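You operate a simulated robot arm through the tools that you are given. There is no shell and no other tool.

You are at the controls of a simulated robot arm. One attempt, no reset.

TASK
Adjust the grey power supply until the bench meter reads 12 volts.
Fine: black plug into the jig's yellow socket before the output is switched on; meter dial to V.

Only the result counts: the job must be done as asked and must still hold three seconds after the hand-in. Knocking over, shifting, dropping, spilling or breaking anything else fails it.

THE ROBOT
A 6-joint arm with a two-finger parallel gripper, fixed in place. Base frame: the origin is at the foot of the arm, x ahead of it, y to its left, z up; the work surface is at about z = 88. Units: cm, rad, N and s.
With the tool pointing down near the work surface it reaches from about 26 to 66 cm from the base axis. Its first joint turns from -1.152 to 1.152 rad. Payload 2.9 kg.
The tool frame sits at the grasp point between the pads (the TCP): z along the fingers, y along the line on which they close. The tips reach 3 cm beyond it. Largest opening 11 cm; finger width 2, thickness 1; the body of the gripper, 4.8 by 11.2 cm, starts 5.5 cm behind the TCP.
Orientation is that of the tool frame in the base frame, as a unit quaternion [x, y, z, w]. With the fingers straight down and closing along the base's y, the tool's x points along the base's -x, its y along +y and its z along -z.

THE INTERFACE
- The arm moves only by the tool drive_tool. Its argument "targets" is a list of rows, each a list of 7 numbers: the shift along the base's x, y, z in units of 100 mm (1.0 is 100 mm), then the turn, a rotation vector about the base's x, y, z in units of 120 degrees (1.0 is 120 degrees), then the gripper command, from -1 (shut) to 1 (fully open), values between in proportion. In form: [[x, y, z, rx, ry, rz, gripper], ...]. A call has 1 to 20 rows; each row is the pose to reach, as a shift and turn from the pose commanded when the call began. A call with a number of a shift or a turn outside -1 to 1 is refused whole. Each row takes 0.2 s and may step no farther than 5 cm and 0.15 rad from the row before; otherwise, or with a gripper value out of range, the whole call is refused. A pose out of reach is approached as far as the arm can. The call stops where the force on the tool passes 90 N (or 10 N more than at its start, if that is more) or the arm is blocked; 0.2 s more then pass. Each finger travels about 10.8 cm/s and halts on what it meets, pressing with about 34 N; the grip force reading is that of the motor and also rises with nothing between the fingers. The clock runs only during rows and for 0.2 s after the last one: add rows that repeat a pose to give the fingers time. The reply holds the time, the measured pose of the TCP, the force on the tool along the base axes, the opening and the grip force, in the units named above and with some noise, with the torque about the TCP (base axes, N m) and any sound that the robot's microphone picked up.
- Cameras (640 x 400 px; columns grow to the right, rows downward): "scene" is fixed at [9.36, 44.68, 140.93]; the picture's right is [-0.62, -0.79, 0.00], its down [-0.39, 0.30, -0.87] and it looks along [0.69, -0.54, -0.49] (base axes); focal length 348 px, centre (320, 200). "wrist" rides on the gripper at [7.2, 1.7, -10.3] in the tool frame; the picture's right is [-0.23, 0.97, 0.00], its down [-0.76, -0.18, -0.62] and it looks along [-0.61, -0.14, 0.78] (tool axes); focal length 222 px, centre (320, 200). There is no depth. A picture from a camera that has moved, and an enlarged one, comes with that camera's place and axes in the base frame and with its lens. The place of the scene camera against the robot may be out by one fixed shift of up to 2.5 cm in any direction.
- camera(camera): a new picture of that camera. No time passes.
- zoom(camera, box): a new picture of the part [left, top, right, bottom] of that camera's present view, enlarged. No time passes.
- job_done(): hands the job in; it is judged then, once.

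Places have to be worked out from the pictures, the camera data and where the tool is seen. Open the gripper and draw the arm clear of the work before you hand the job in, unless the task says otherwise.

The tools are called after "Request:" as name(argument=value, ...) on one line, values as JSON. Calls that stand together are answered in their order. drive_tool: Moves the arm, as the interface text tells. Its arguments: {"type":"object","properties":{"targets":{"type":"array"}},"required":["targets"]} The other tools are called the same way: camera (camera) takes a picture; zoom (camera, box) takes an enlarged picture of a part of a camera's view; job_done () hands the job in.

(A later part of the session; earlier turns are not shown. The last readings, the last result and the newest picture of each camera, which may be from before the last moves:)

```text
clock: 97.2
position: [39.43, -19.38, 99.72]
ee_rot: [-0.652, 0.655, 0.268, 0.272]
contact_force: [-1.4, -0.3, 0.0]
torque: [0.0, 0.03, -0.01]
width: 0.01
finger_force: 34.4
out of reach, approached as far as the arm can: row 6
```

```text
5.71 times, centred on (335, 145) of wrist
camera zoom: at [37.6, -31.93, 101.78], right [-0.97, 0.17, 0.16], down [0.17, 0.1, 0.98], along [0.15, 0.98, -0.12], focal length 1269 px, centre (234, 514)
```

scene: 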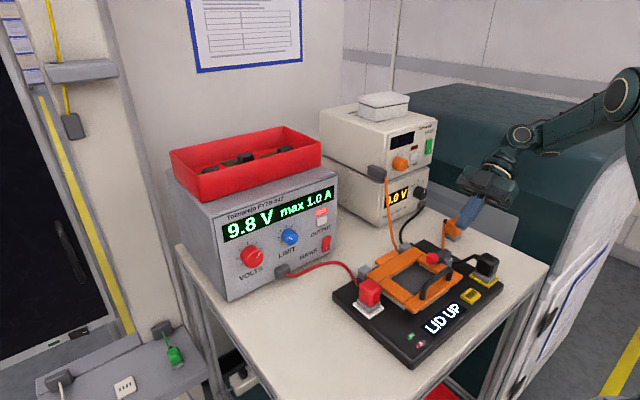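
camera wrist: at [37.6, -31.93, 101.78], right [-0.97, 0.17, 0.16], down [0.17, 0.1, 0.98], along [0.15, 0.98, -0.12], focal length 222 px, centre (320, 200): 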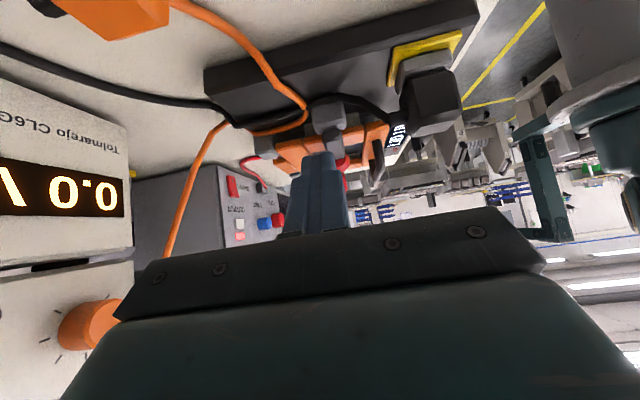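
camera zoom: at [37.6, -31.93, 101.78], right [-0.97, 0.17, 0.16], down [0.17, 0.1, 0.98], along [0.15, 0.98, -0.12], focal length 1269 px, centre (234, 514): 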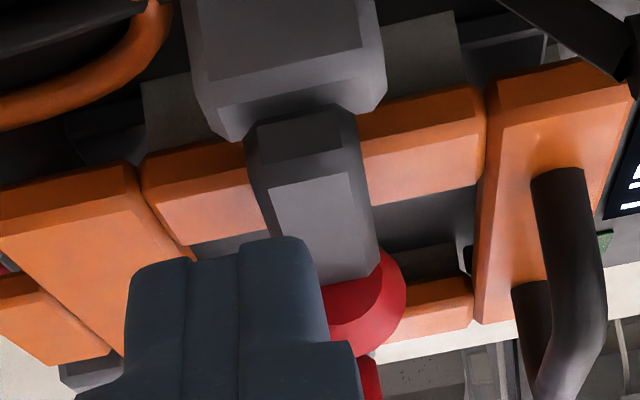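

The lid sits on its walls with corner spring pins, the clamp is down, and nothing is trapped. The jig also has a TEST button that may make it re-check. I'll straighten the tool and go above it.

Request:
drive_tool(targets=[[0, 0, 0.2, -0.068, 0, 0, -1], [-0.1, 0.1, 0.4, -0.136, 0, 0, -1], [-0.2, 0.3, 0.6, -0.204, 0, 0, -1], [-0.4, 0.5, 0.7, -0.272, 0, 0, -1], [-0.6, 0.7, 0.7, -0.34, 0, 0, -1], [-0.8, 0.9, 0.7, -0.375, 0, 0, -1], [-0.96, 1.0, 0.7, -0.375, 0, 0, -1], [-0.96, 1.0, 0.7, -0.375, 0, 0, -1]])

Request:
camera(camera="wrist")

```text
clock: 99.0
position: [29.79, -9.29, 106.6]
ee_rot: [0.707, -0.707, 0.001, -0.001]
contact_force: [-0.1, -0.1, -0.8]
torque: [-0.02, -0.01, -0.02]
width: 0.0
finger_force: 34.2
```

```text
taken
camera wrist: at [28.1, -16.8, 117.0], right [-0.97, 0.23, -0.01], down [0.17, 0.76, 0.62], along [0.15, 0.61, -0.78], focal length 222 px, centre (320, 200)
```

wrist: 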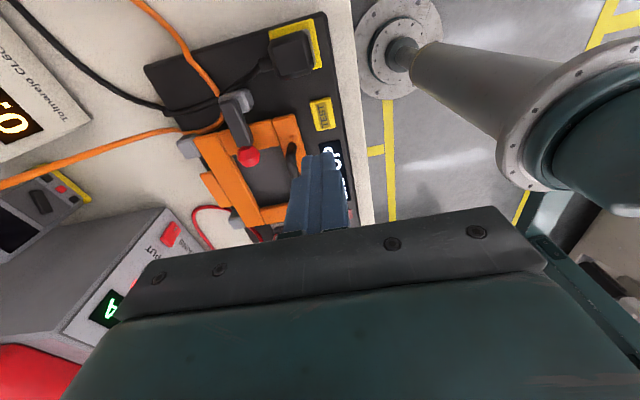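

Request:
drive_tool(targets=[[0, 0.08, -0.3, 0, 0, 0, -1], [0, 0.08, -0.6, 0, 0, 0, -1], [0, 0.08, -0.9, 0, 0, 0, -1], [0, 0.08, -1.0, 0, 0, 0, -1], [0, 0.08, -1.0, 0, 0, 0, -1]])

Request:
zoom(camera="scene", box=[430, 240, 520, 320])

Request:
zoom(camera="wrist", box=[260, 100, 420, 220])

```text
clock: 100.2
position: [29.84, -8.59, 96.68]
ee_rot: [-0.707, 0.707, -0.002, 0.001]
contact_force: [-0.5, -0.6, 0.3]
torque: [0.0, -0.03, -0.01]
width: 0.0
finger_force: 34.0
```

```text
5.00 times, centred on (475, 280) of scene
camera zoom: at [9.36, 44.68, 140.93], right [-0.62, -0.79, 0.0], down [-0.39, 0.3, -0.87], along [0.69, -0.54, -0.49], focal length 1741 px, centre (-455, -200)
```

zoom: 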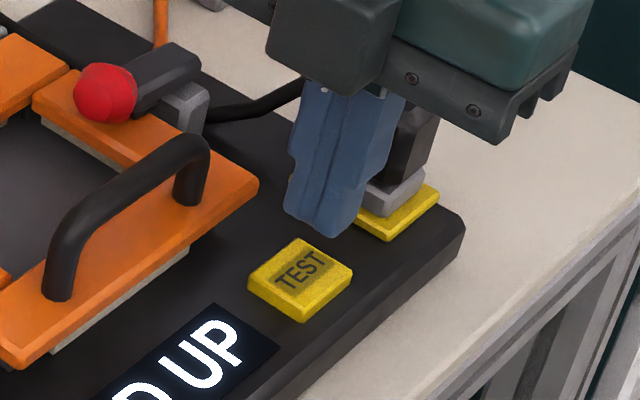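

```text
3.33 times, centred on (340, 160) of wrist
camera zoom: at [28.08, -16.01, 106.94], right [-0.97, 0.23, -0.01], down [0.17, 0.76, 0.62], along [0.15, 0.61, -0.78], focal length 740 px, centre (253, 333)
```

zoom: 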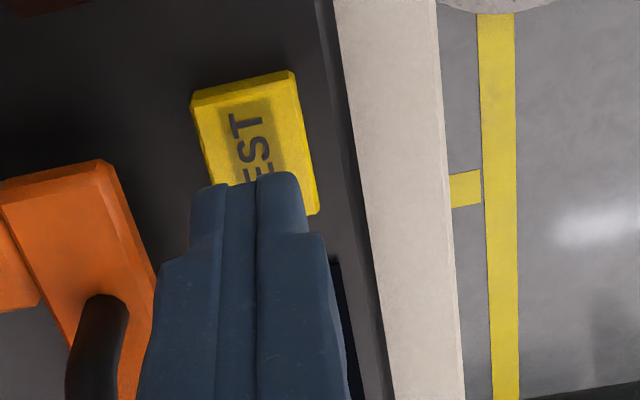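

The tips are above TEST. I'll press it gently.

Request:
drive_tool(targets=[[0, 0, -0.1, 0, 0, 0, -1], [0, 0, -0.17, 0, 0, 0, -1], [0, 0, -0.2, 0, 0, 0, -1], [0, 0, -0.22, 0, 0, 0, -1], [0, 0, -0.24, 0, 0, 0, -1]])

Request:
camera(camera="scene")

```text
clock: 101.4
position: [29.92, -8.58, 94.2]
ee_rot: [0.707, -0.707, 0.001, -0.001]
contact_force: [0.4, -0.6, -0.2]
torque: [-0.02, 0.04, -0.04]
width: 0.0
finger_force: 33.9
```

```text
taken
```

scene: 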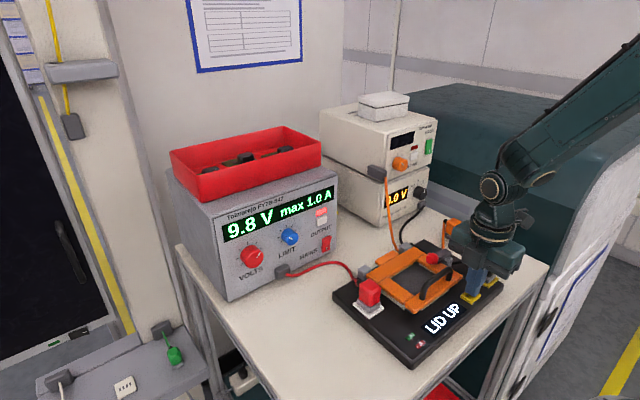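

No contact yet at tip z≈91.2, so I'll go a little lower.

Request:
drive_tool(targets=[[0, 0, -0.02, 0, 0, 0, -1], [0, 0, -0.04, 0, 0, 0, -1], [0, 0, -0.05, 0, 0, 0, -1], [0, 0, -0.06, 0, 0, 0, -1]])

Request:
camera(camera="scene")

```text
clock: 102.4
position: [29.82, -8.56, 93.67]
ee_rot: [-0.707, 0.708, -0.002, 0.002]
contact_force: [0.5, 1.3, 7.1]
torque: [0.03, -0.01, -0.06]
width: 0.02
finger_force: 34.2
heard: click
```

```text
taken
```

scene: 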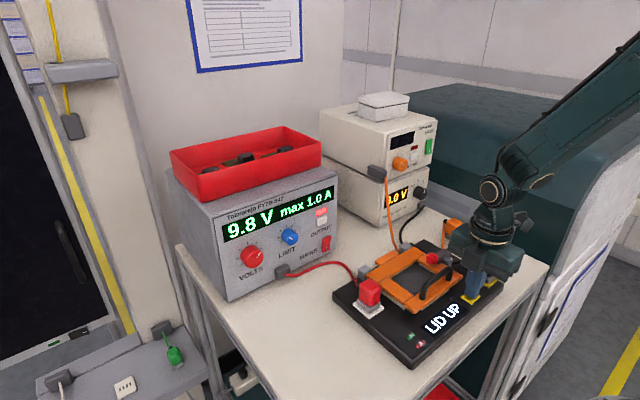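

TEST clicked but the jig still shows LID UP. What I haven't tried is pressing the lid while the clamp lever is up: the clamp may have locked the lid slightly high. I'll pry the lever up from under its ball, and first I need to re-orient the tool.

Request:
drive_tool(targets=[[0, 0, 0.3, 0, 0, 0, -1], [0, 0, 0.6, 0, 0, -0.06, -1], [0, 0, 0.9, 0, 0, -0.128, -1], [0.1, 0.1, 1.0, 0, 0, -0.196, -1], [0.2, 0.2, 1.0, 0, 0, -0.264, -1], [0.3, 0.3, 1.0, 0, 0, -0.332, -1], [0.4, 0.4, 1.0, 0, 0, -0.4, -1], [0.5, 0.5, 1.0, 0, 0, -0.468, -1], [0.6, 0.6, 1.0, 0, 0, -0.536, -1], [0.7, 0.7, 1.0, 0, 0, -0.604, -1], [0.8, 0.8, 1.0, 0, 0, -0.672, -1], [0.87, 0.9, 1.0, 0, 0, -0.74, -1], [0.87, 1.0, 1.0, 0, 0, -0.75, -1], [0.87, 1.0, 1.0, 0, 0, -0.75, -1]])

Request:
drive_tool(targets=[[0, 0.02, 0, 0, 0, -0.068, -1], [0, 0.04, 0, 0, 0, -0.136, -1], [0, 0.08, 0, 0, 0, -0.204, -1], [0, 0.1, 0, 0, 0, -0.272, -1], [0, 0.12, 0, 0, 0, -0.34, -1], [0, 0.14, 0, 0, 0, -0.408, -1], [0, 0.16, 0, 0, 0, -0.476, -1], [0, 0.18, 0, 0, 0, -0.544, -1], [0, 0.2, 0, 0, 0, -0.612, -1], [0, 0.2, 0, 0, 0, -0.68, -1], [0, 0.2, 0, 0, 0, -0.75, -1], [0, 0.2, 0, 0, 0, -0.75, -1]])

Request:
drive_tool(targets=[[0, 0, 0, -0.06, 0, 0, -1], [0, 0, 0, -0.12, 0, 0, -1], [0, 0, 0, -0.18, 0, 0, -1], [0, 0, 0, -0.25, 0, 0, -1], [0, 0, 0, -0.25, 0, 0, -1]])

Request:
camera(camera="wrist")

Request:
camera(camera="scene")

```text
clock: 105.4
position: [38.55, 1.42, 103.71]
ee_rot: [0.001, 1.0, -0.003, 0.0]
contact_force: [0.5, 0.0, -0.4]
torque: [0.03, 0.0, -0.01]
width: 0.0
finger_force: 33.5
```

```text
clock: 108.0
position: [38.53, 3.41, 103.65]
ee_rot: [0.708, 0.706, -0.001, -0.001]
contact_force: [-0.4, -0.7, 0.3]
torque: [-0.02, 0.02, -0.02]
width: 0.02
finger_force: 33.8
```

```text
clock: 109.2
position: [38.49, 3.38, 103.54]
ee_rot: [0.683, 0.682, -0.186, 0.181]
contact_force: [0.2, 0.7, 0.4]
torque: [0.0, 0.04, -0.01]
width: 0.0
finger_force: 34.0
```

```text
taken
camera wrist: at [40.28, 14.72, 108.93], right [0.97, -0.2, 0.11], down [-0.17, -0.35, 0.92], along [-0.14, -0.92, -0.37], focal length 222 px, centre (320, 200)
```

wrist: 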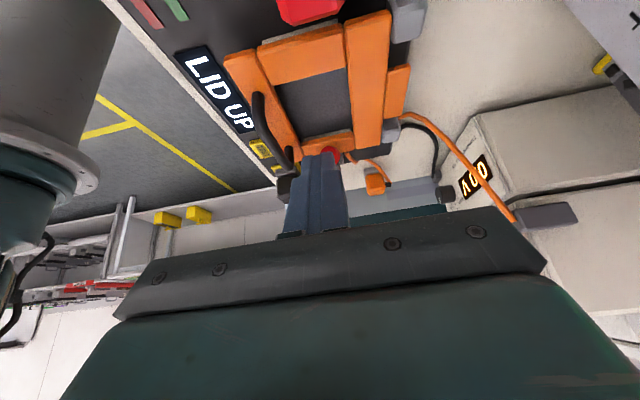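

```text
taken
```

scene: 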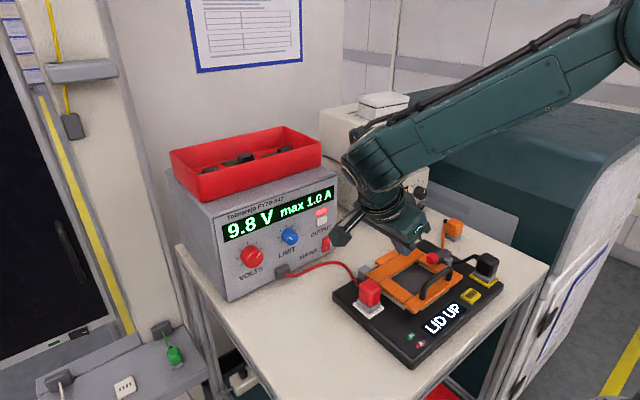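

The tool is now tilted toward -y over the lid opening. I'll lower the fingertip corner into the opening beside the ball.

Request:
drive_tool(targets=[[0, -0.25, 0, 0, 0, 0, -1], [0, -0.5, -0.1, 0, 0, 0, -1], [0, -0.5, -0.4, 0, 0, 0, -1], [0, -0.5, -0.65, 0, 0, 0, -1], [0, -0.5, -0.81, 0, 0, 0, -1], [0, -0.5, -0.82, 0, 0, 0, -1]])

Request:
zoom(camera="scene", box=[380, 220, 470, 290])

Request:
zoom(camera="wrist", box=[260, 100, 400, 200])

```text
clock: 110.6
position: [38.54, -1.75, 95.49]
ee_rot: [0.684, 0.682, -0.185, 0.18]
contact_force: [-0.3, 0.0, -0.8]
torque: [0.01, -0.01, 0.02]
width: 0.02
finger_force: 33.0
```

```text
5.71 times, centred on (425, 255) of scene
camera zoom: at [9.36, 44.68, 140.93], right [-0.62, -0.79, 0.0], down [-0.39, 0.3, -0.87], along [0.69, -0.54, -0.49], focal length 1990 px, centre (-280, -114)
```

zoom: 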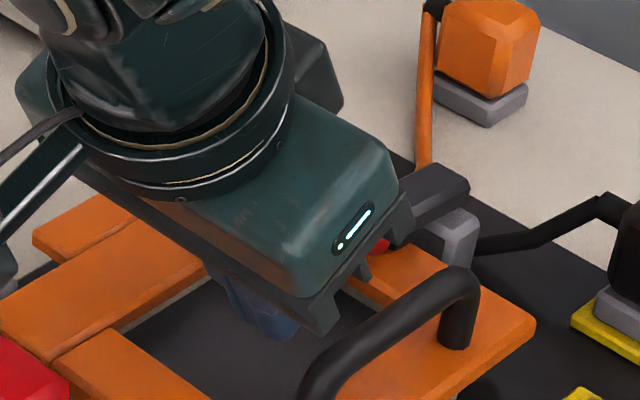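

```text
4.00 times, centred on (330, 150) of wrist
camera zoom: at [40.26, 9.7, 100.77], right [0.97, -0.2, 0.11], down [-0.17, -0.35, 0.92], along [-0.15, -0.92, -0.37], focal length 888 px, centre (280, 400)
```

zoom: 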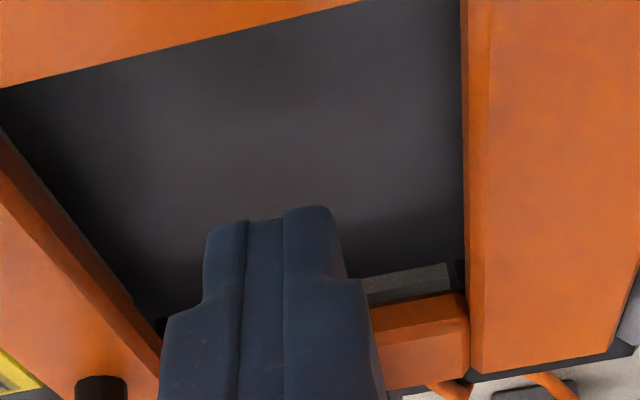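

Request:
drive_tool(targets=[[0, -0.1, -0.01, 0, 0, 0, -1], [0, -0.2, -0.015, 0, 0, 0, -1], [0, -0.26, -0.015, 0, 0, 0, -1], [0, -0.3, -0.015, 0, 0, 0, -1]])

Request:
zoom(camera="wrist", box=[260, 100, 400, 200])

```text
clock: 111.6
position: [38.56, -4.64, 95.26]
ee_rot: [0.684, 0.683, -0.184, 0.18]
contact_force: [0.1, 3.6, -1.0]
torque: [0.04, 0.05, 0.0]
width: 0.0
finger_force: 34.0
```

```text
4.00 times, centred on (330, 150) of wrist
camera zoom: at [40.27, 6.71, 100.62], right [0.97, -0.2, 0.11], down [-0.17, -0.35, 0.92], along [-0.14, -0.92, -0.37], focal length 888 px, centre (280, 400)
```

zoom: 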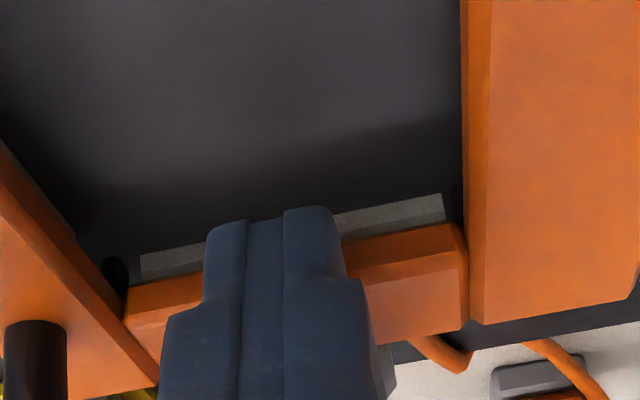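

The corner is touching the ball's underside. I'll lift it along the lever's arc.

Request:
drive_tool(targets=[[0, -0.005, 0.03, 0, 0, 0, -1], [0, -0.012, 0.06, 0, 0, 0, -1], [0, -0.025, 0.1, 0, 0, 0, -1], [0, -0.045, 0.14, 0, 0, 0, -1], [0, -0.07, 0.18, 0, 0, 0, -1], [0, -0.11, 0.23, 0, 0, 0, -1], [0, -0.16, 0.28, 0, 0, 0, -1], [0, -0.22, 0.33, 0, 0, 0, -1]])

Request:
camera(camera="scene")

Request:
zoom(camera="wrist", box=[260, 100, 400, 200])

```text
clock: 113.4
position: [38.53, -6.76, 98.58]
ee_rot: [0.683, 0.683, -0.184, 0.181]
contact_force: [0.0, -0.4, -0.2]
torque: [0.0, -0.02, 0.02]
width: 0.01
finger_force: 34.0
```

```text
taken
```

scene: 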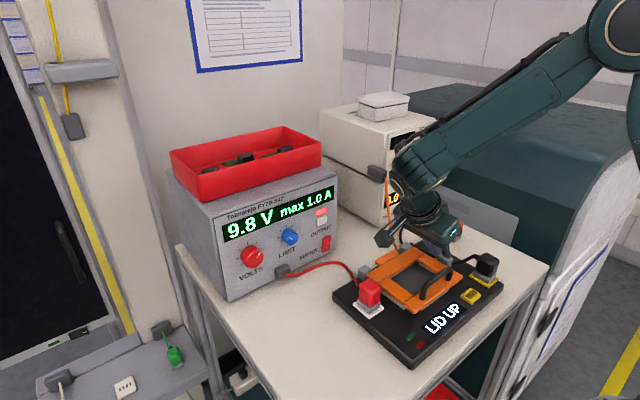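

```text
4.00 times, centred on (330, 150) of wrist
camera zoom: at [40.3, 4.49, 103.91], right [0.97, -0.2, 0.11], down [-0.17, -0.35, 0.92], along [-0.15, -0.92, -0.37], focal length 888 px, centre (280, 400)
```

zoom: 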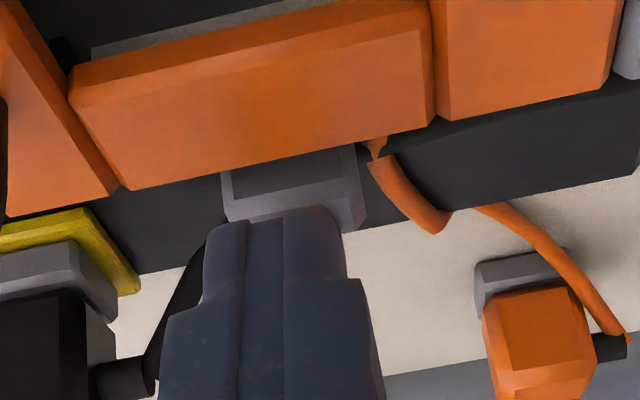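

The lever came up easily. I'll push it on to upright.

Request:
drive_tool(targets=[[0, -0.07, 0.05, 0, 0, 0, -1], [0, -0.14, 0.08, 0, 0, 0, -1], [0, -0.21, 0.1, 0, 0, 0, -1], [0, -0.28, 0.11, 0, 0, 0, -1], [0, -0.33, 0.11, 0, 0, 0, -1]])

Request:
drive_tool(targets=[[0, 0.3, 0.1, 0, 0, 0, -1], [0, 0.6, 0.4, 0, 0, 0, -1], [0, 0.9, 0.6, 0, 0, 0, -1], [0, 1.0, 0.6, 0, 0, 0, -1], [0, 1.0, 0.6, 0, 0, 0, -1]])

Request:
camera(camera="scene")

Request:
camera(camera="wrist")

Request:
zoom(camera="scene", box=[360, 215, 480, 315])

```text
clock: 114.7
position: [38.65, -9.17, 99.9]
ee_rot: [0.68, 0.688, -0.179, 0.177]
contact_force: [-9.3, 18.4, 16.7]
torque: [0.12, 0.22, -0.15]
width: 0.0
finger_force: 33.5
stopped in row 5: the force on the tool passed its limit at 94 N (the readings are from after the stop); the commanded pose is now the measured one
```

```text
clock: 115.9
position: [38.62, 0.42, 105.86]
ee_rot: [0.681, 0.687, -0.18, 0.178]
contact_force: [0.2, 0.7, 0.2]
torque: [-0.03, -0.01, -0.01]
width: 0.0
finger_force: 33.9
```

```text
taken
```

scene: 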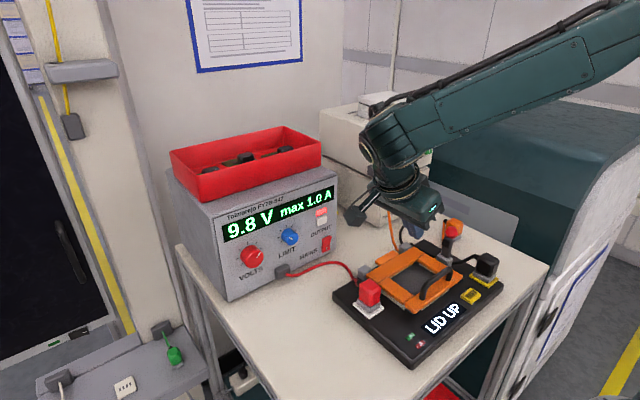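

```text
taken
camera wrist: at [40.32, 11.78, 111.28], right [0.98, -0.19, 0.11], down [-0.17, -0.36, 0.92], along [-0.14, -0.91, -0.38], focal length 222 px, centre (320, 200)
```

wrist: 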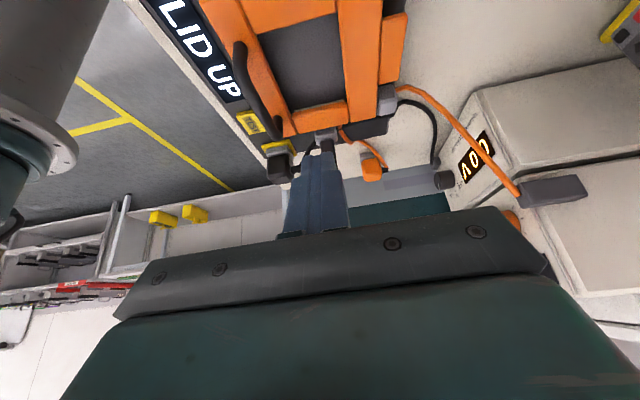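

```text
4.00 times, centred on (420, 265) of scene
camera zoom: at [9.36, 44.69, 140.93], right [-0.62, -0.79, 0.0], down [-0.39, 0.3, -0.87], along [0.69, -0.54, -0.49], focal length 1393 px, centre (-80, -60)
```

zoom: 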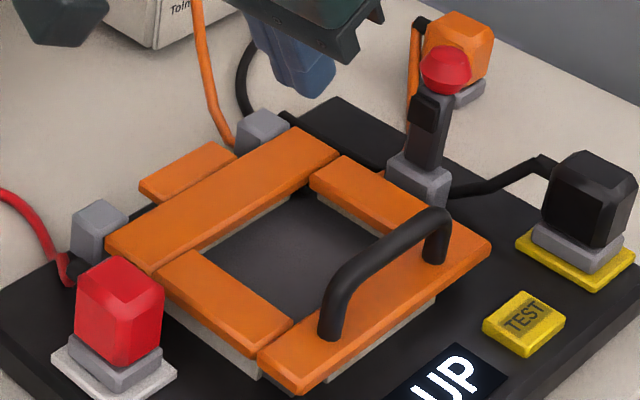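

The lever is upright again. I'll press on the lid's handle with the clamp up, straightening the tool first.

Request:
drive_tool(targets=[[-0.1, -0.05, 0, 0.06, 0, 0, -1], [-0.2, -0.1, 0, 0.12, 0, 0, -1], [-0.3, -0.2, 0, 0.18, 0, 0, -1], [-0.43, -0.28, -0.1, 0.25, 0, 0, -1], [-0.43, -0.28, -0.4, 0.25, 0, 0, -1], [-0.43, -0.28, -0.5, 0.25, 0, 0, -1], [-0.43, -0.28, -0.5, 0.25, 0, 0, -1]])

Request:
camera(camera="wrist")

Request:
zoom(camera="scene", box=[360, 215, 480, 315])

```text
clock: 117.5
position: [34.33, -2.25, 100.78]
ee_rot: [0.704, 0.711, 0.003, -0.005]
contact_force: [-0.5, 0.4, -0.4]
torque: [-0.01, 0.0, -0.03]
width: 0.01
finger_force: 33.9
```

```text
taken
camera wrist: at [35.97, 4.76, 111.22], right [0.98, -0.22, 0.0], down [-0.17, -0.77, 0.61], along [-0.14, -0.6, -0.79], focal length 222 px, centre (320, 200)
```

wrist: 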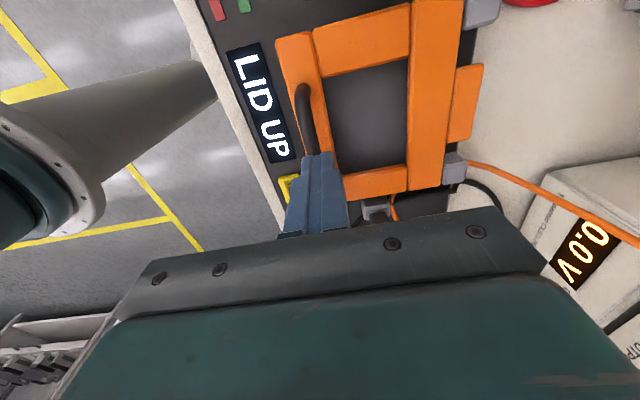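

```text
4.00 times, centred on (420, 265) of scene
camera zoom: at [9.36, 44.68, 140.93], right [-0.62, -0.79, 0.0], down [-0.39, 0.3, -0.87], along [0.69, -0.54, -0.49], focal length 1393 px, centre (-80, -60)
```

zoom: 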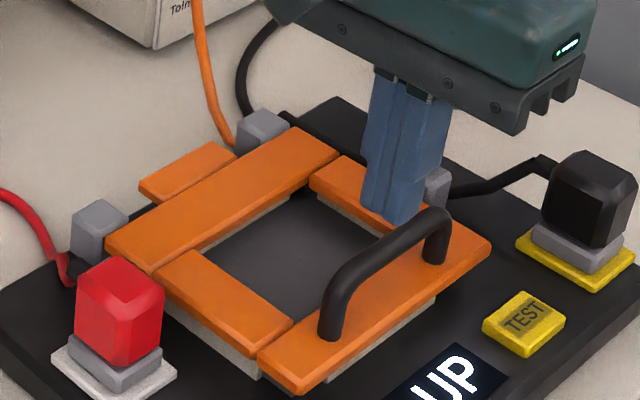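

Request:
drive_tool(targets=[[0, 0, -0.08, 0, 0, 0, -1], [0, 0, -0.11, 0, 0, 0, -1], [0, 0, -0.13, 0, 0, 0, -1], [0, 0, -0.15, 0, 0, 0, -1], [0, 0, -0.16, 0, 0, 0, -1], [0, 0, -0.17, 0, 0, 0, -1]])

Request:
camera(camera="scene")

Request:
zoom(camera="scene", box=[360, 215, 480, 315])

```text
clock: 118.9
position: [34.37, -2.2, 99.43]
ee_rot: [0.703, 0.711, 0.007, -0.002]
contact_force: [-21.4, 0.2, 81.7]
torque: [-0.22, 0.92, -0.02]
width: 0.04
finger_force: 34.3
```

```text
taken
```

scene: 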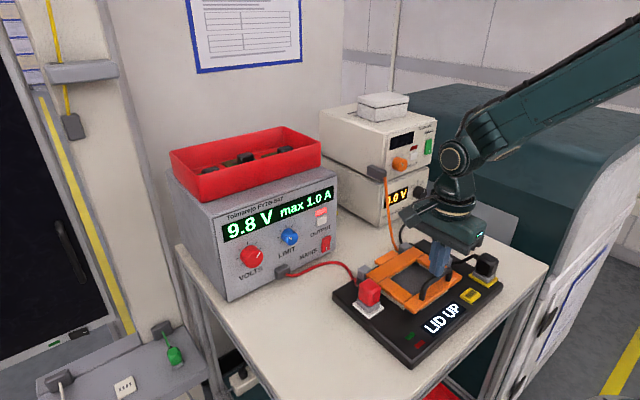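

```text
4.00 times, centred on (420, 265) of scene
camera zoom: at [9.21, 44.69, 140.94], right [-0.62, -0.79, 0.0], down [-0.38, 0.3, -0.87], along [0.69, -0.54, -0.49], focal length 1393 px, centre (-80, -60)
```

zoom: 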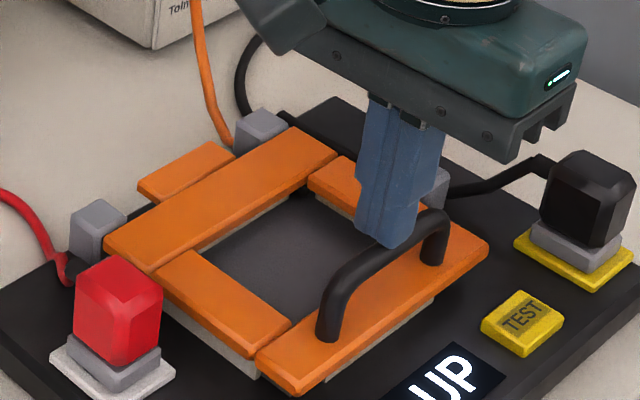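

The lid is rigid against its seat with the clamp up as well, so it can't go any lower. Perhaps it needs to be re-seated. I'll grip the handle and raise the lid a little to see whether it opens and what's underneath.

Request:
drive_tool(targets=[[0, 0, 0.1, 0, 0, 0, -1], [0, 0, 0.3, 0, 0, 0, -0.6], [0, 0, 0.3, 0, 0, 0, -0.27], [0, 0, 0.3, 0, 0, 0, -0.27], [0, 0, 0.1, 0, 0, 0, -0.27], [0, 0, -0.05, 0, 0, 0, -0.27], [0, 0, -0.1, 0, 0, 0, -0.27], [0, 0, -0.1, 0, 0, 0, -0.27]])

Request:
zoom(camera="scene", box=[380, 220, 480, 300])

Request:
zoom(camera="wrist", box=[250, 80, 410, 220])

```text
clock: 120.7
position: [34.29, -2.39, 98.09]
ee_rot: [0.703, 0.711, 0.002, -0.004]
contact_force: [0.0, -0.7, -0.8]
torque: [0.01, 0.02, 0.0]
width: 4.04
finger_force: 0.0
```

```text
5.00 times, centred on (430, 260) of scene
camera zoom: at [9.36, 44.68, 140.93], right [-0.62, -0.79, 0.0], down [-0.39, 0.3, -0.87], along [0.69, -0.54, -0.49], focal length 1741 px, centre (-230, -100)
```

zoom: 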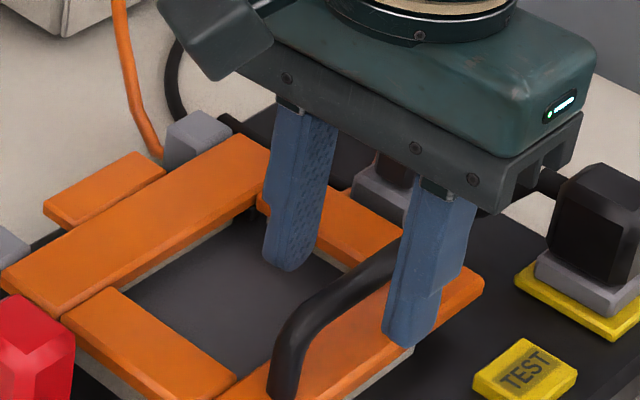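

```text
2.86 times, centred on (330, 150) of wrist
camera zoom: at [35.95, 4.71, 108.48], right [0.98, -0.22, 0.0], down [-0.17, -0.77, 0.61], along [-0.14, -0.6, -0.79], focal length 635 px, centre (291, 343)
```

zoom: 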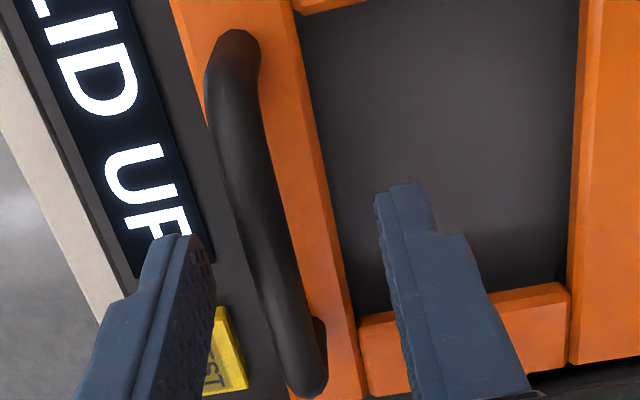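

The fingers straddle the handle bar. I'll lower slightly, close on it, and lift a little.

Request:
drive_tool(targets=[[0, 0, -0.05, 0, 0, 0, -0.27], [0, 0, -0.1, 0, 0, 0, -0.27], [0, 0, -0.1, 0, 0, 0, -0.5], [0, 0, -0.1, 0, 0, 0, -0.8], [0, 0, -0.1, 0, 0, 0, -1], [0, 0, -0.1, 0, 0, 0, -1]])

Request:
drive_tool(targets=[[0.0, 0, 0.03, 0, 0, 0, -1], [0.01, 0, 0.06, 0, 0, 0, -1], [0.025, 0, 0.1, 0, 0, 0, -1], [0.04, 0, 0.14, 0, 0, 0, -1]])

Request:
zoom(camera="scene", box=[350, 210, 490, 330])

```text
clock: 122.1
position: [34.01, -2.3, 96.94]
ee_rot: [0.704, 0.71, 0.0, -0.009]
contact_force: [-31.4, -0.4, 8.3]
torque: [-0.25, 0.28, -0.38]
width: 1.06
finger_force: 44.9
```

```text
clock: 123.1
position: [34.45, -2.27, 98.5]
ee_rot: [0.704, 0.71, 0.0, -0.007]
contact_force: [-28.1, -7.1, 8.6]
torque: [0.06, 0.33, -0.31]
width: 1.05
finger_force: 44.9
```

```text
3.33 times, centred on (420, 270) of scene
camera zoom: at [9.27, 44.67, 140.95], right [-0.62, -0.79, 0.0], down [-0.39, 0.3, -0.87], along [0.69, -0.54, -0.49], focal length 1161 px, centre (-13, -33)
```

zoom: 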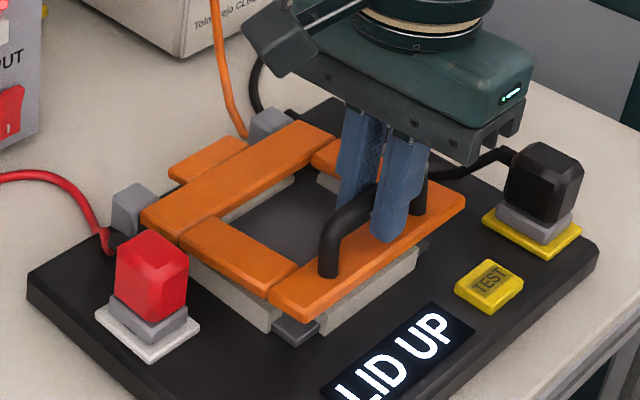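

The lid does open, and its beige walls stay on the jig. I'll raise it further and look inside.

Request:
drive_tool(targets=[[-0.01, 0, 0.05, 0, 0, 0, -1], [0.02, 0, 0.1, 0, 0, 0, -1], [0.05, 0, 0.15, 0, 0, 0, -1], [0.08, 0, 0.2, 0, 0, 0, -1], [0.115, 0, 0.25, 0, 0, 0, -1], [0.15, 0, 0.3, 0, 0, 0, -1]])

Request:
zoom(camera="scene", box=[350, 210, 490, 330])

Request:
zoom(camera="scene", box=[380, 240, 460, 310])

Request:
camera(camera="wrist")

```text
clock: 124.5
position: [36.25, -2.33, 101.45]
ee_rot: [0.704, 0.71, 0.004, -0.004]
contact_force: [-14.0, -8.7, 8.1]
torque: [0.07, 0.22, -0.38]
width: 1.05
finger_force: 45.0
```

```text
3.33 times, centred on (420, 270) of scene
camera zoom: at [9.31, 44.66, 140.95], right [-0.62, -0.79, 0.0], down [-0.39, 0.3, -0.87], along [0.69, -0.54, -0.49], focal length 1161 px, centre (-13, -33)
```

zoom: 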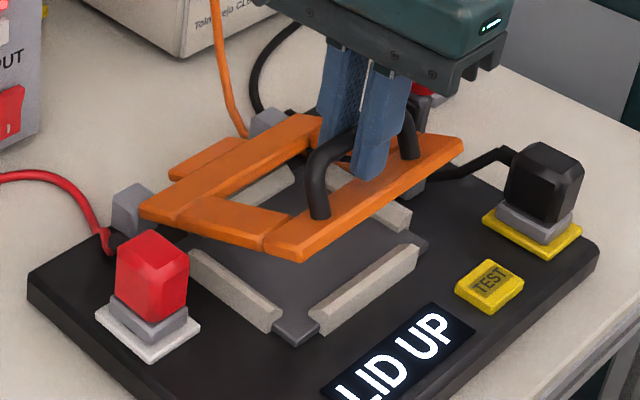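

```text
5.71 times, centred on (420, 275) of scene
camera zoom: at [9.31, 44.66, 140.95], right [-0.62, -0.79, 0.0], down [-0.39, 0.3, -0.87], along [0.69, -0.54, -0.49], focal length 1990 px, centre (-251, -229)
```

zoom: 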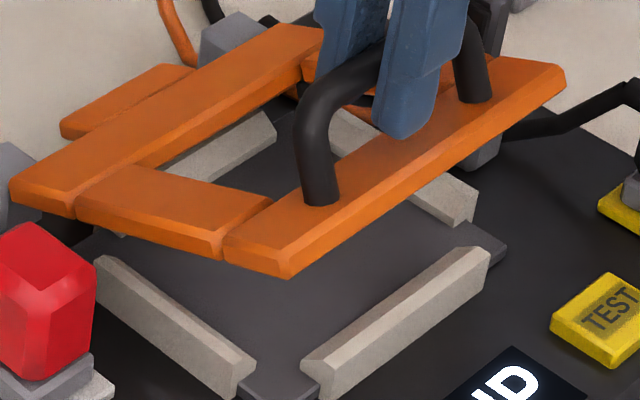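

```text
taken
camera wrist: at [37.85, 4.74, 111.99], right [0.98, -0.22, 0.0], down [-0.17, -0.77, 0.61], along [-0.14, -0.6, -0.79], focal length 222 px, centre (320, 200)
```

wrist: 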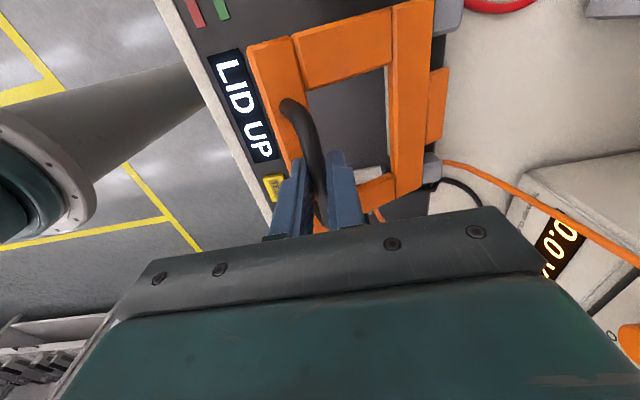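

The nest is empty and the lid hinges normally. I'll close it fully again under control, pushing the handle home, and watch the display.

Request:
drive_tool(targets=[[-0.035, 0, -0.05, 0, 0, 0, -1], [-0.07, 0, -0.1, 0, 0, 0, -1], [-0.1, 0, -0.15, 0, 0, 0, -1], [-0.13, 0, -0.2, 0, 0, 0, -1], [-0.16, 0, -0.25, 0, 0, 0, -1], [-0.18, 0, -0.3, 0, 0, 0, -1], [-0.2, 0, -0.35, 0, 0, 0, -1], [-0.22, 0, -0.4, 0, 0, 0, -1], [-0.225, 0, -0.44, 0, 0, 0, -1]])

Request:
zoom(camera="scene", box=[350, 210, 490, 330])

Request:
camera(camera="wrist")

```text
clock: 126.5
position: [33.97, -2.33, 97.08]
ee_rot: [0.704, 0.711, 0.003, -0.004]
contact_force: [-4.7, -5.1, 0.5]
torque: [-0.2, -0.05, -0.39]
width: 1.06
finger_force: 45.2
```

```text
3.33 times, centred on (420, 270) of scene
camera zoom: at [9.35, 44.67, 140.94], right [-0.62, -0.79, 0.0], down [-0.39, 0.3, -0.87], along [0.69, -0.54, -0.49], focal length 1161 px, centre (-13, -33)
```

zoom: 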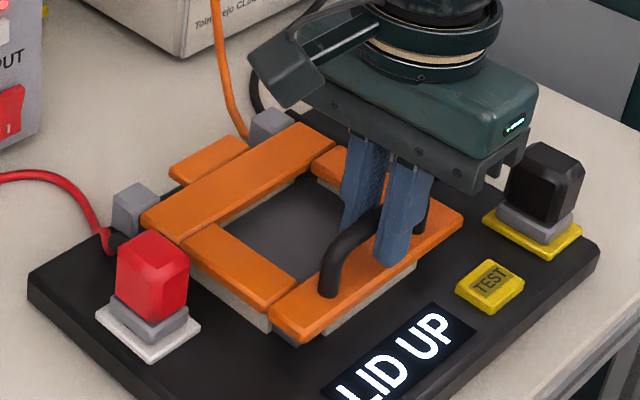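

```text
taken
camera wrist: at [35.61, 4.74, 107.5], right [0.98, -0.22, -0.01], down [-0.17, -0.77, 0.62], along [-0.14, -0.6, -0.79], focal length 222 px, centre (320, 200)
```

wrist: 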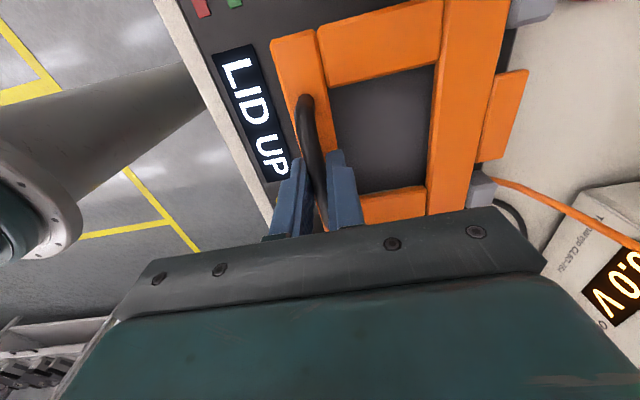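

Request:
drive_tool(targets=[[-0.01, 0, -0.02, 0, 0, 0, -1], [-0.015, 0, -0.04, 0, 0, 0, -1], [-0.015, 0, -0.06, 0, 0, 0, -1], [-0.015, 0, -0.06, 0, 0, 0, -1]])

Request:
zoom(camera="scene", box=[350, 210, 490, 330])

```text
clock: 127.5
position: [33.83, -2.21, 96.63]
ee_rot: [0.704, 0.71, 0.005, -0.003]
contact_force: [-12.1, -4.2, 43.5]
torque: [-0.06, 0.11, -0.55]
width: 1.04
finger_force: 45.0
```

```text
3.33 times, centred on (420, 270) of scene
camera zoom: at [9.28, 44.68, 140.94], right [-0.62, -0.79, 0.0], down [-0.39, 0.3, -0.87], along [0.69, -0.54, -0.49], focal length 1161 px, centre (-13, -33)
```

zoom: 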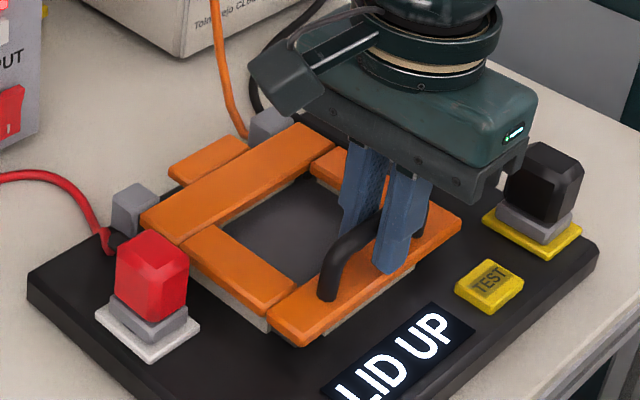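

Closed under 43 N and it still says LID UP. I'll check the surroundings for clues: the wall posters, the red tray and the labels.

Request:
zoom(camera="scene", box=[180, 0, 310, 75])

Request:
zoom(camera="scene", box=[165, 120, 325, 205])

Request:
zoom(camera="scene", box=[0, 300, 220, 400])

Request:
zoom(camera="scene", box=[330, 330, 640, 400])

Request:
zoom(camera="scene", box=[380, 225, 480, 300])

```text
4.92 times, centred on (245, 38) of scene
camera zoom: at [9.28, 44.68, 140.94], right [-0.62, -0.79, 0.0], down [-0.39, 0.3, -0.87], along [0.69, -0.54, -0.49], focal length 1714 px, centre (689, 1000)
```

zoom: 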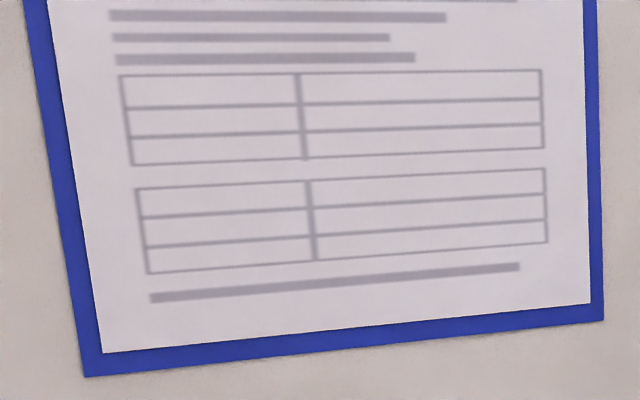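

```text
4.00 times, centred on (245, 162) of scene
camera zoom: at [9.28, 44.68, 140.94], right [-0.62, -0.79, 0.0], down [-0.39, 0.3, -0.87], along [0.69, -0.54, -0.49], focal length 1393 px, centre (620, 350)
```

zoom: 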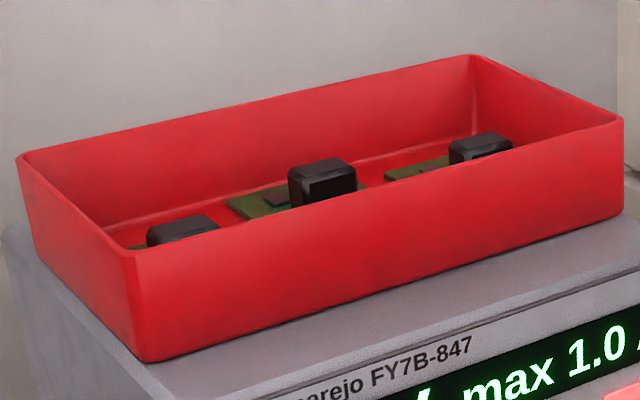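

```text
2.91 times, centred on (110, 350) of scene
camera zoom: at [9.28, 44.68, 140.94], right [-0.62, -0.79, 0.0], down [-0.39, 0.3, -0.87], along [0.69, -0.54, -0.49], focal length 1013 px, centre (931, -236)
```

zoom: 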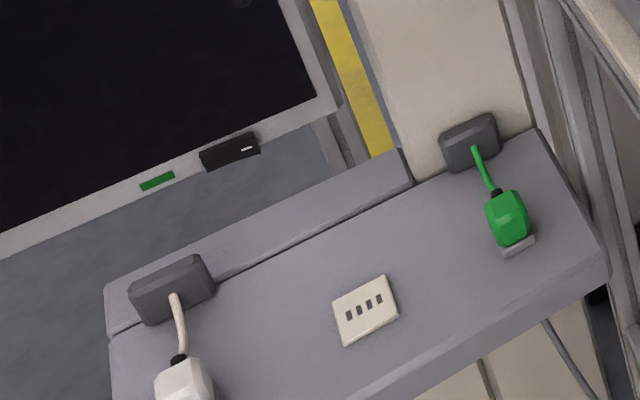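

```text
2.06 times, centred on (485, 365) of scene
camera zoom: at [9.28, 44.68, 140.94], right [-0.62, -0.79, 0.0], down [-0.39, 0.3, -0.87], along [0.69, -0.54, -0.49], focal length 719 px, centre (-21, -141)
```

zoom: 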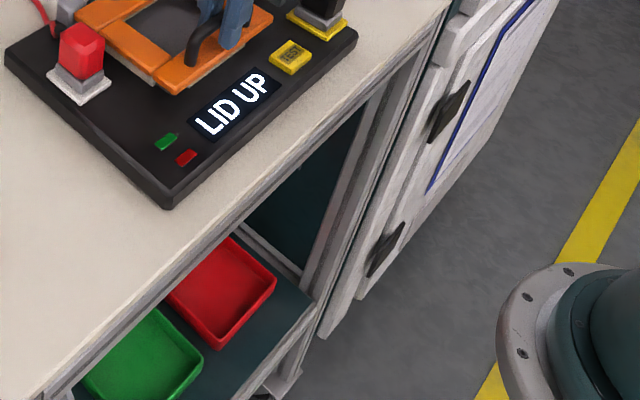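

```text
5.33 times, centred on (430, 262) of scene
camera zoom: at [9.28, 44.68, 140.94], right [-0.62, -0.79, 0.0], down [-0.39, 0.3, -0.87], along [0.69, -0.54, -0.49], focal length 1857 px, centre (-267, -133)
```

zoom: 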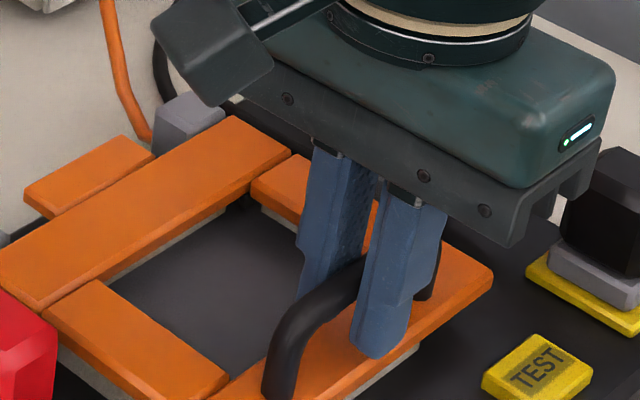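

The boards in the tray and the pass/fail bins suggest "LID UP" is just the board-test status, which may be irrelevant to the meter. The 0.0 V may instead mean the black plug isn't really in its socket. I'll compare the two plugs closely.

Request:
zoom(camera="scene", box=[350, 270, 390, 325])

Request:
zoom(camera="scene", box=[465, 245, 505, 300])

Request:
zoom(camera="scene", box=[435, 215, 475, 260])

```text
7.27 times, centred on (370, 298) of scene
camera zoom: at [9.28, 44.68, 140.94], right [-0.62, -0.79, 0.0], down [-0.39, 0.3, -0.87], along [0.69, -0.54, -0.49], focal length 2533 px, centre (-44, -509)
```

zoom: 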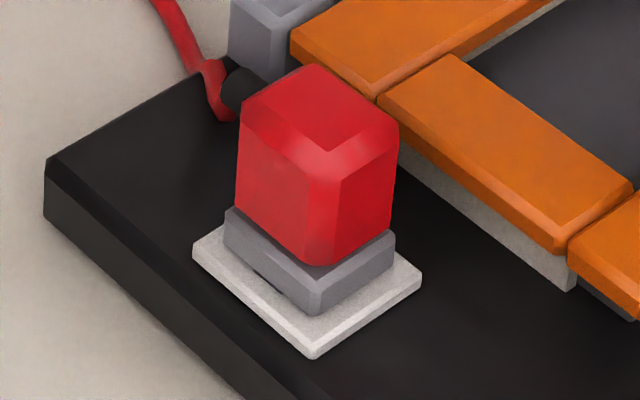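

```text
7.27 times, centred on (485, 272) of scene
camera zoom: at [9.28, 44.68, 140.94], right [-0.62, -0.79, 0.0], down [-0.39, 0.3, -0.87], along [0.69, -0.54, -0.49], focal length 2533 px, centre (-880, -327)
```

zoom: 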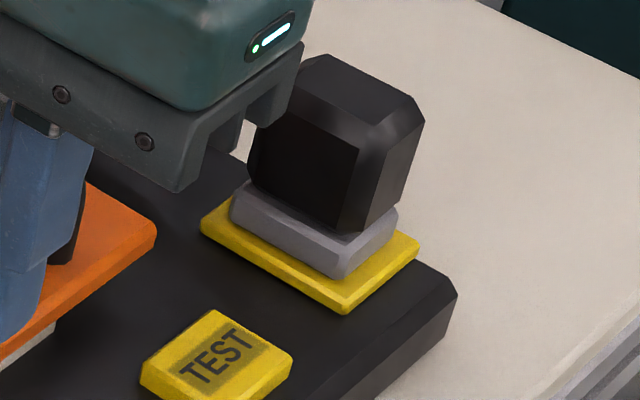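

```text
8.89 times, centred on (455, 238) of scene
camera zoom: at [9.28, 44.68, 140.94], right [-0.62, -0.79, 0.0], down [-0.39, 0.3, -0.87], along [0.69, -0.54, -0.49], focal length 3095 px, centre (-880, -133)
```

zoom: 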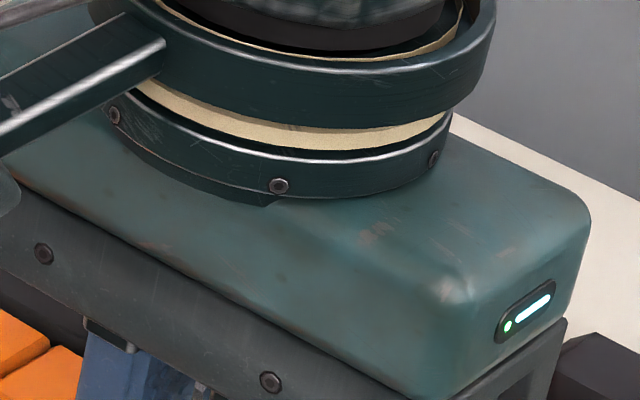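

The two plugs look equally seated relative to their plates. I'll release the handle, back away, and compare the lid's position with before.

Request:
drive_tool(targets=[[0, 0, 0.03, 0, 0, 0, -0.7], [0, 0, 0.03, 0, 0, 0, -0.3], [0, 0, 0.03, 0, 0, 0, -0.27], [0, 0, 0.3, 0, 0, 0, -0.27], [0, 0.1, 0.7, 0, 0, 0, -0.27], [0.1, 0.4, 1.0, 0, 0, 0, -0.5], [0.2, 0.8, 1.0, 0, 0, 0, -1], [0.3, 1.0, 1.0, 0, 0, 0, -1]])

Request:
zoom(camera="scene", box=[360, 215, 480, 315])

Request:
zoom(camera="scene", box=[395, 290, 435, 320])

Request:
zoom(camera="scene", box=[465, 245, 505, 300])

```text
clock: 129.3
position: [36.87, 7.64, 106.47]
ee_rot: [0.703, 0.711, 0.003, -0.005]
contact_force: [0.2, -0.2, 0.0]
torque: [-0.02, 0.02, -0.01]
width: 0.0
finger_force: 34.1
```

```text
4.00 times, centred on (420, 265) of scene
camera zoom: at [9.36, 44.68, 140.93], right [-0.62, -0.79, 0.0], down [-0.39, 0.3, -0.87], along [0.69, -0.54, -0.49], focal length 1393 px, centre (-80, -60)
```

zoom: 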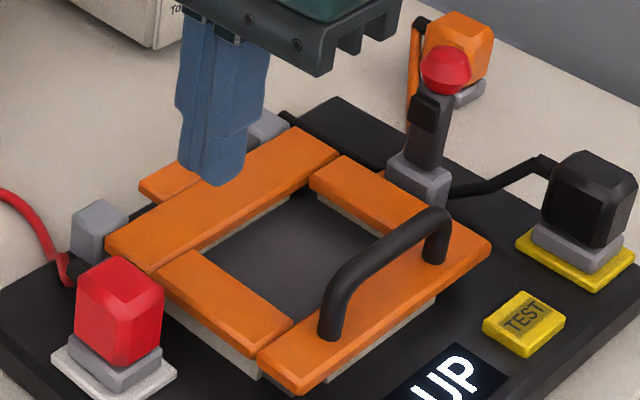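

```text
13.33 times, centred on (415, 305) of scene
camera zoom: at [9.36, 44.68, 140.93], right [-0.62, -0.79, 0.0], down [-0.39, 0.3, -0.87], along [0.69, -0.54, -0.49], focal length 4643 px, centre (-947, -1200)
```

zoom: 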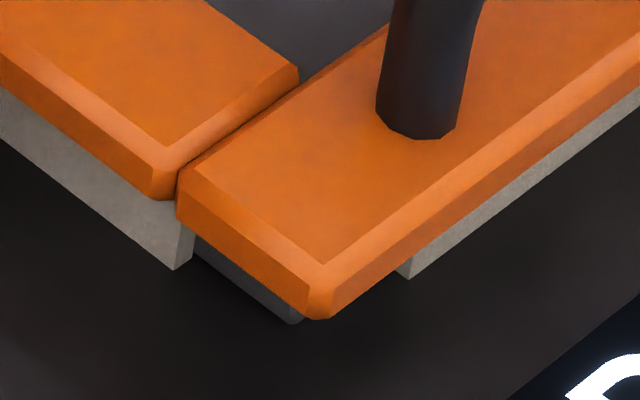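

```text
7.27 times, centred on (485, 272) of scene
camera zoom: at [9.36, 44.68, 140.93], right [-0.62, -0.79, 0.0], down [-0.39, 0.3, -0.87], along [0.69, -0.54, -0.49], focal length 2533 px, centre (-880, -327)
```

zoom: 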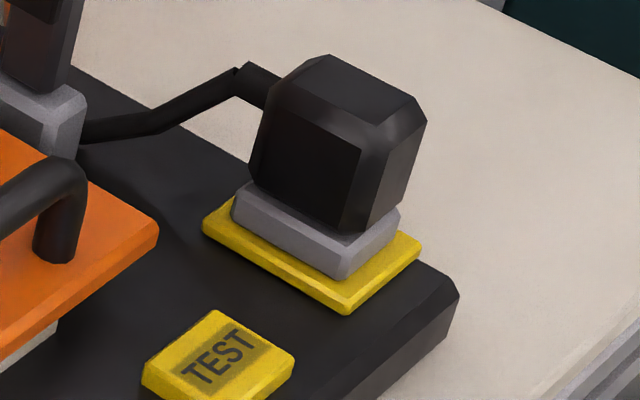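

Request:
zoom(camera="scene", box=[355, 295, 385, 320])

Request:
zoom(camera="scene", box=[468, 268, 500, 292])

Request:
camera(camera="wrist")

```text
16.00 times, centred on (370, 308) of scene
camera zoom: at [9.36, 44.68, 140.93], right [-0.62, -0.79, 0.0], down [-0.39, 0.3, -0.87], along [0.69, -0.54, -0.49], focal length 5572 px, centre (-480, -1520)
```

zoom: 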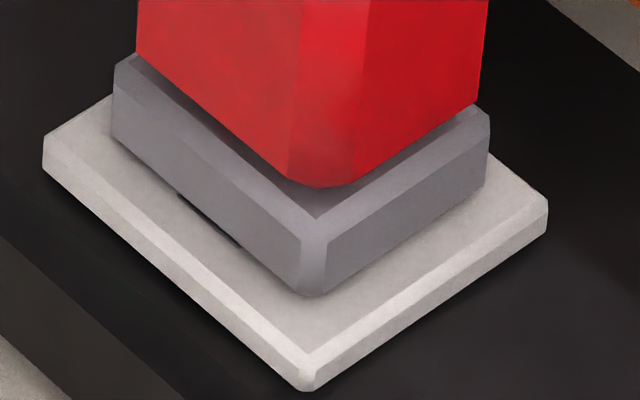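

```text
16.00 times, centred on (484, 280) of scene
camera zoom: at [9.36, 44.68, 140.93], right [-0.62, -0.79, 0.0], down [-0.39, 0.3, -0.87], along [0.69, -0.54, -0.49], focal length 5572 px, centre (-2304, -1080)
```

zoom: 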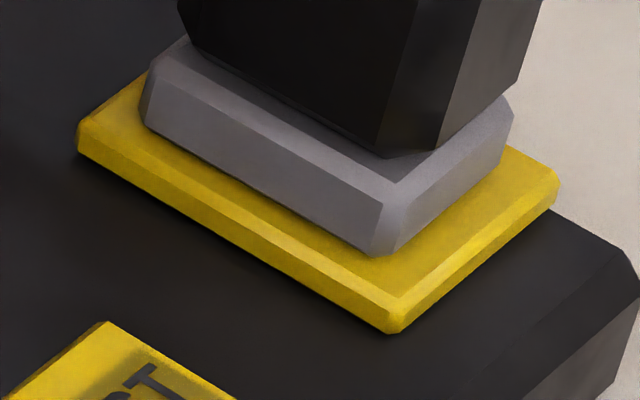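

```text
taken
camera wrist: at [38.47, 14.76, 116.92], right [0.98, -0.22, 0.0], down [-0.17, -0.77, 0.62], along [-0.14, -0.6, -0.79], focal length 222 px, centre (320, 200)
```

wrist: 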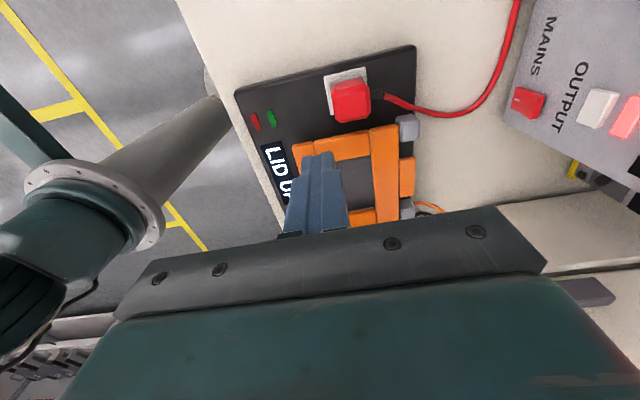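

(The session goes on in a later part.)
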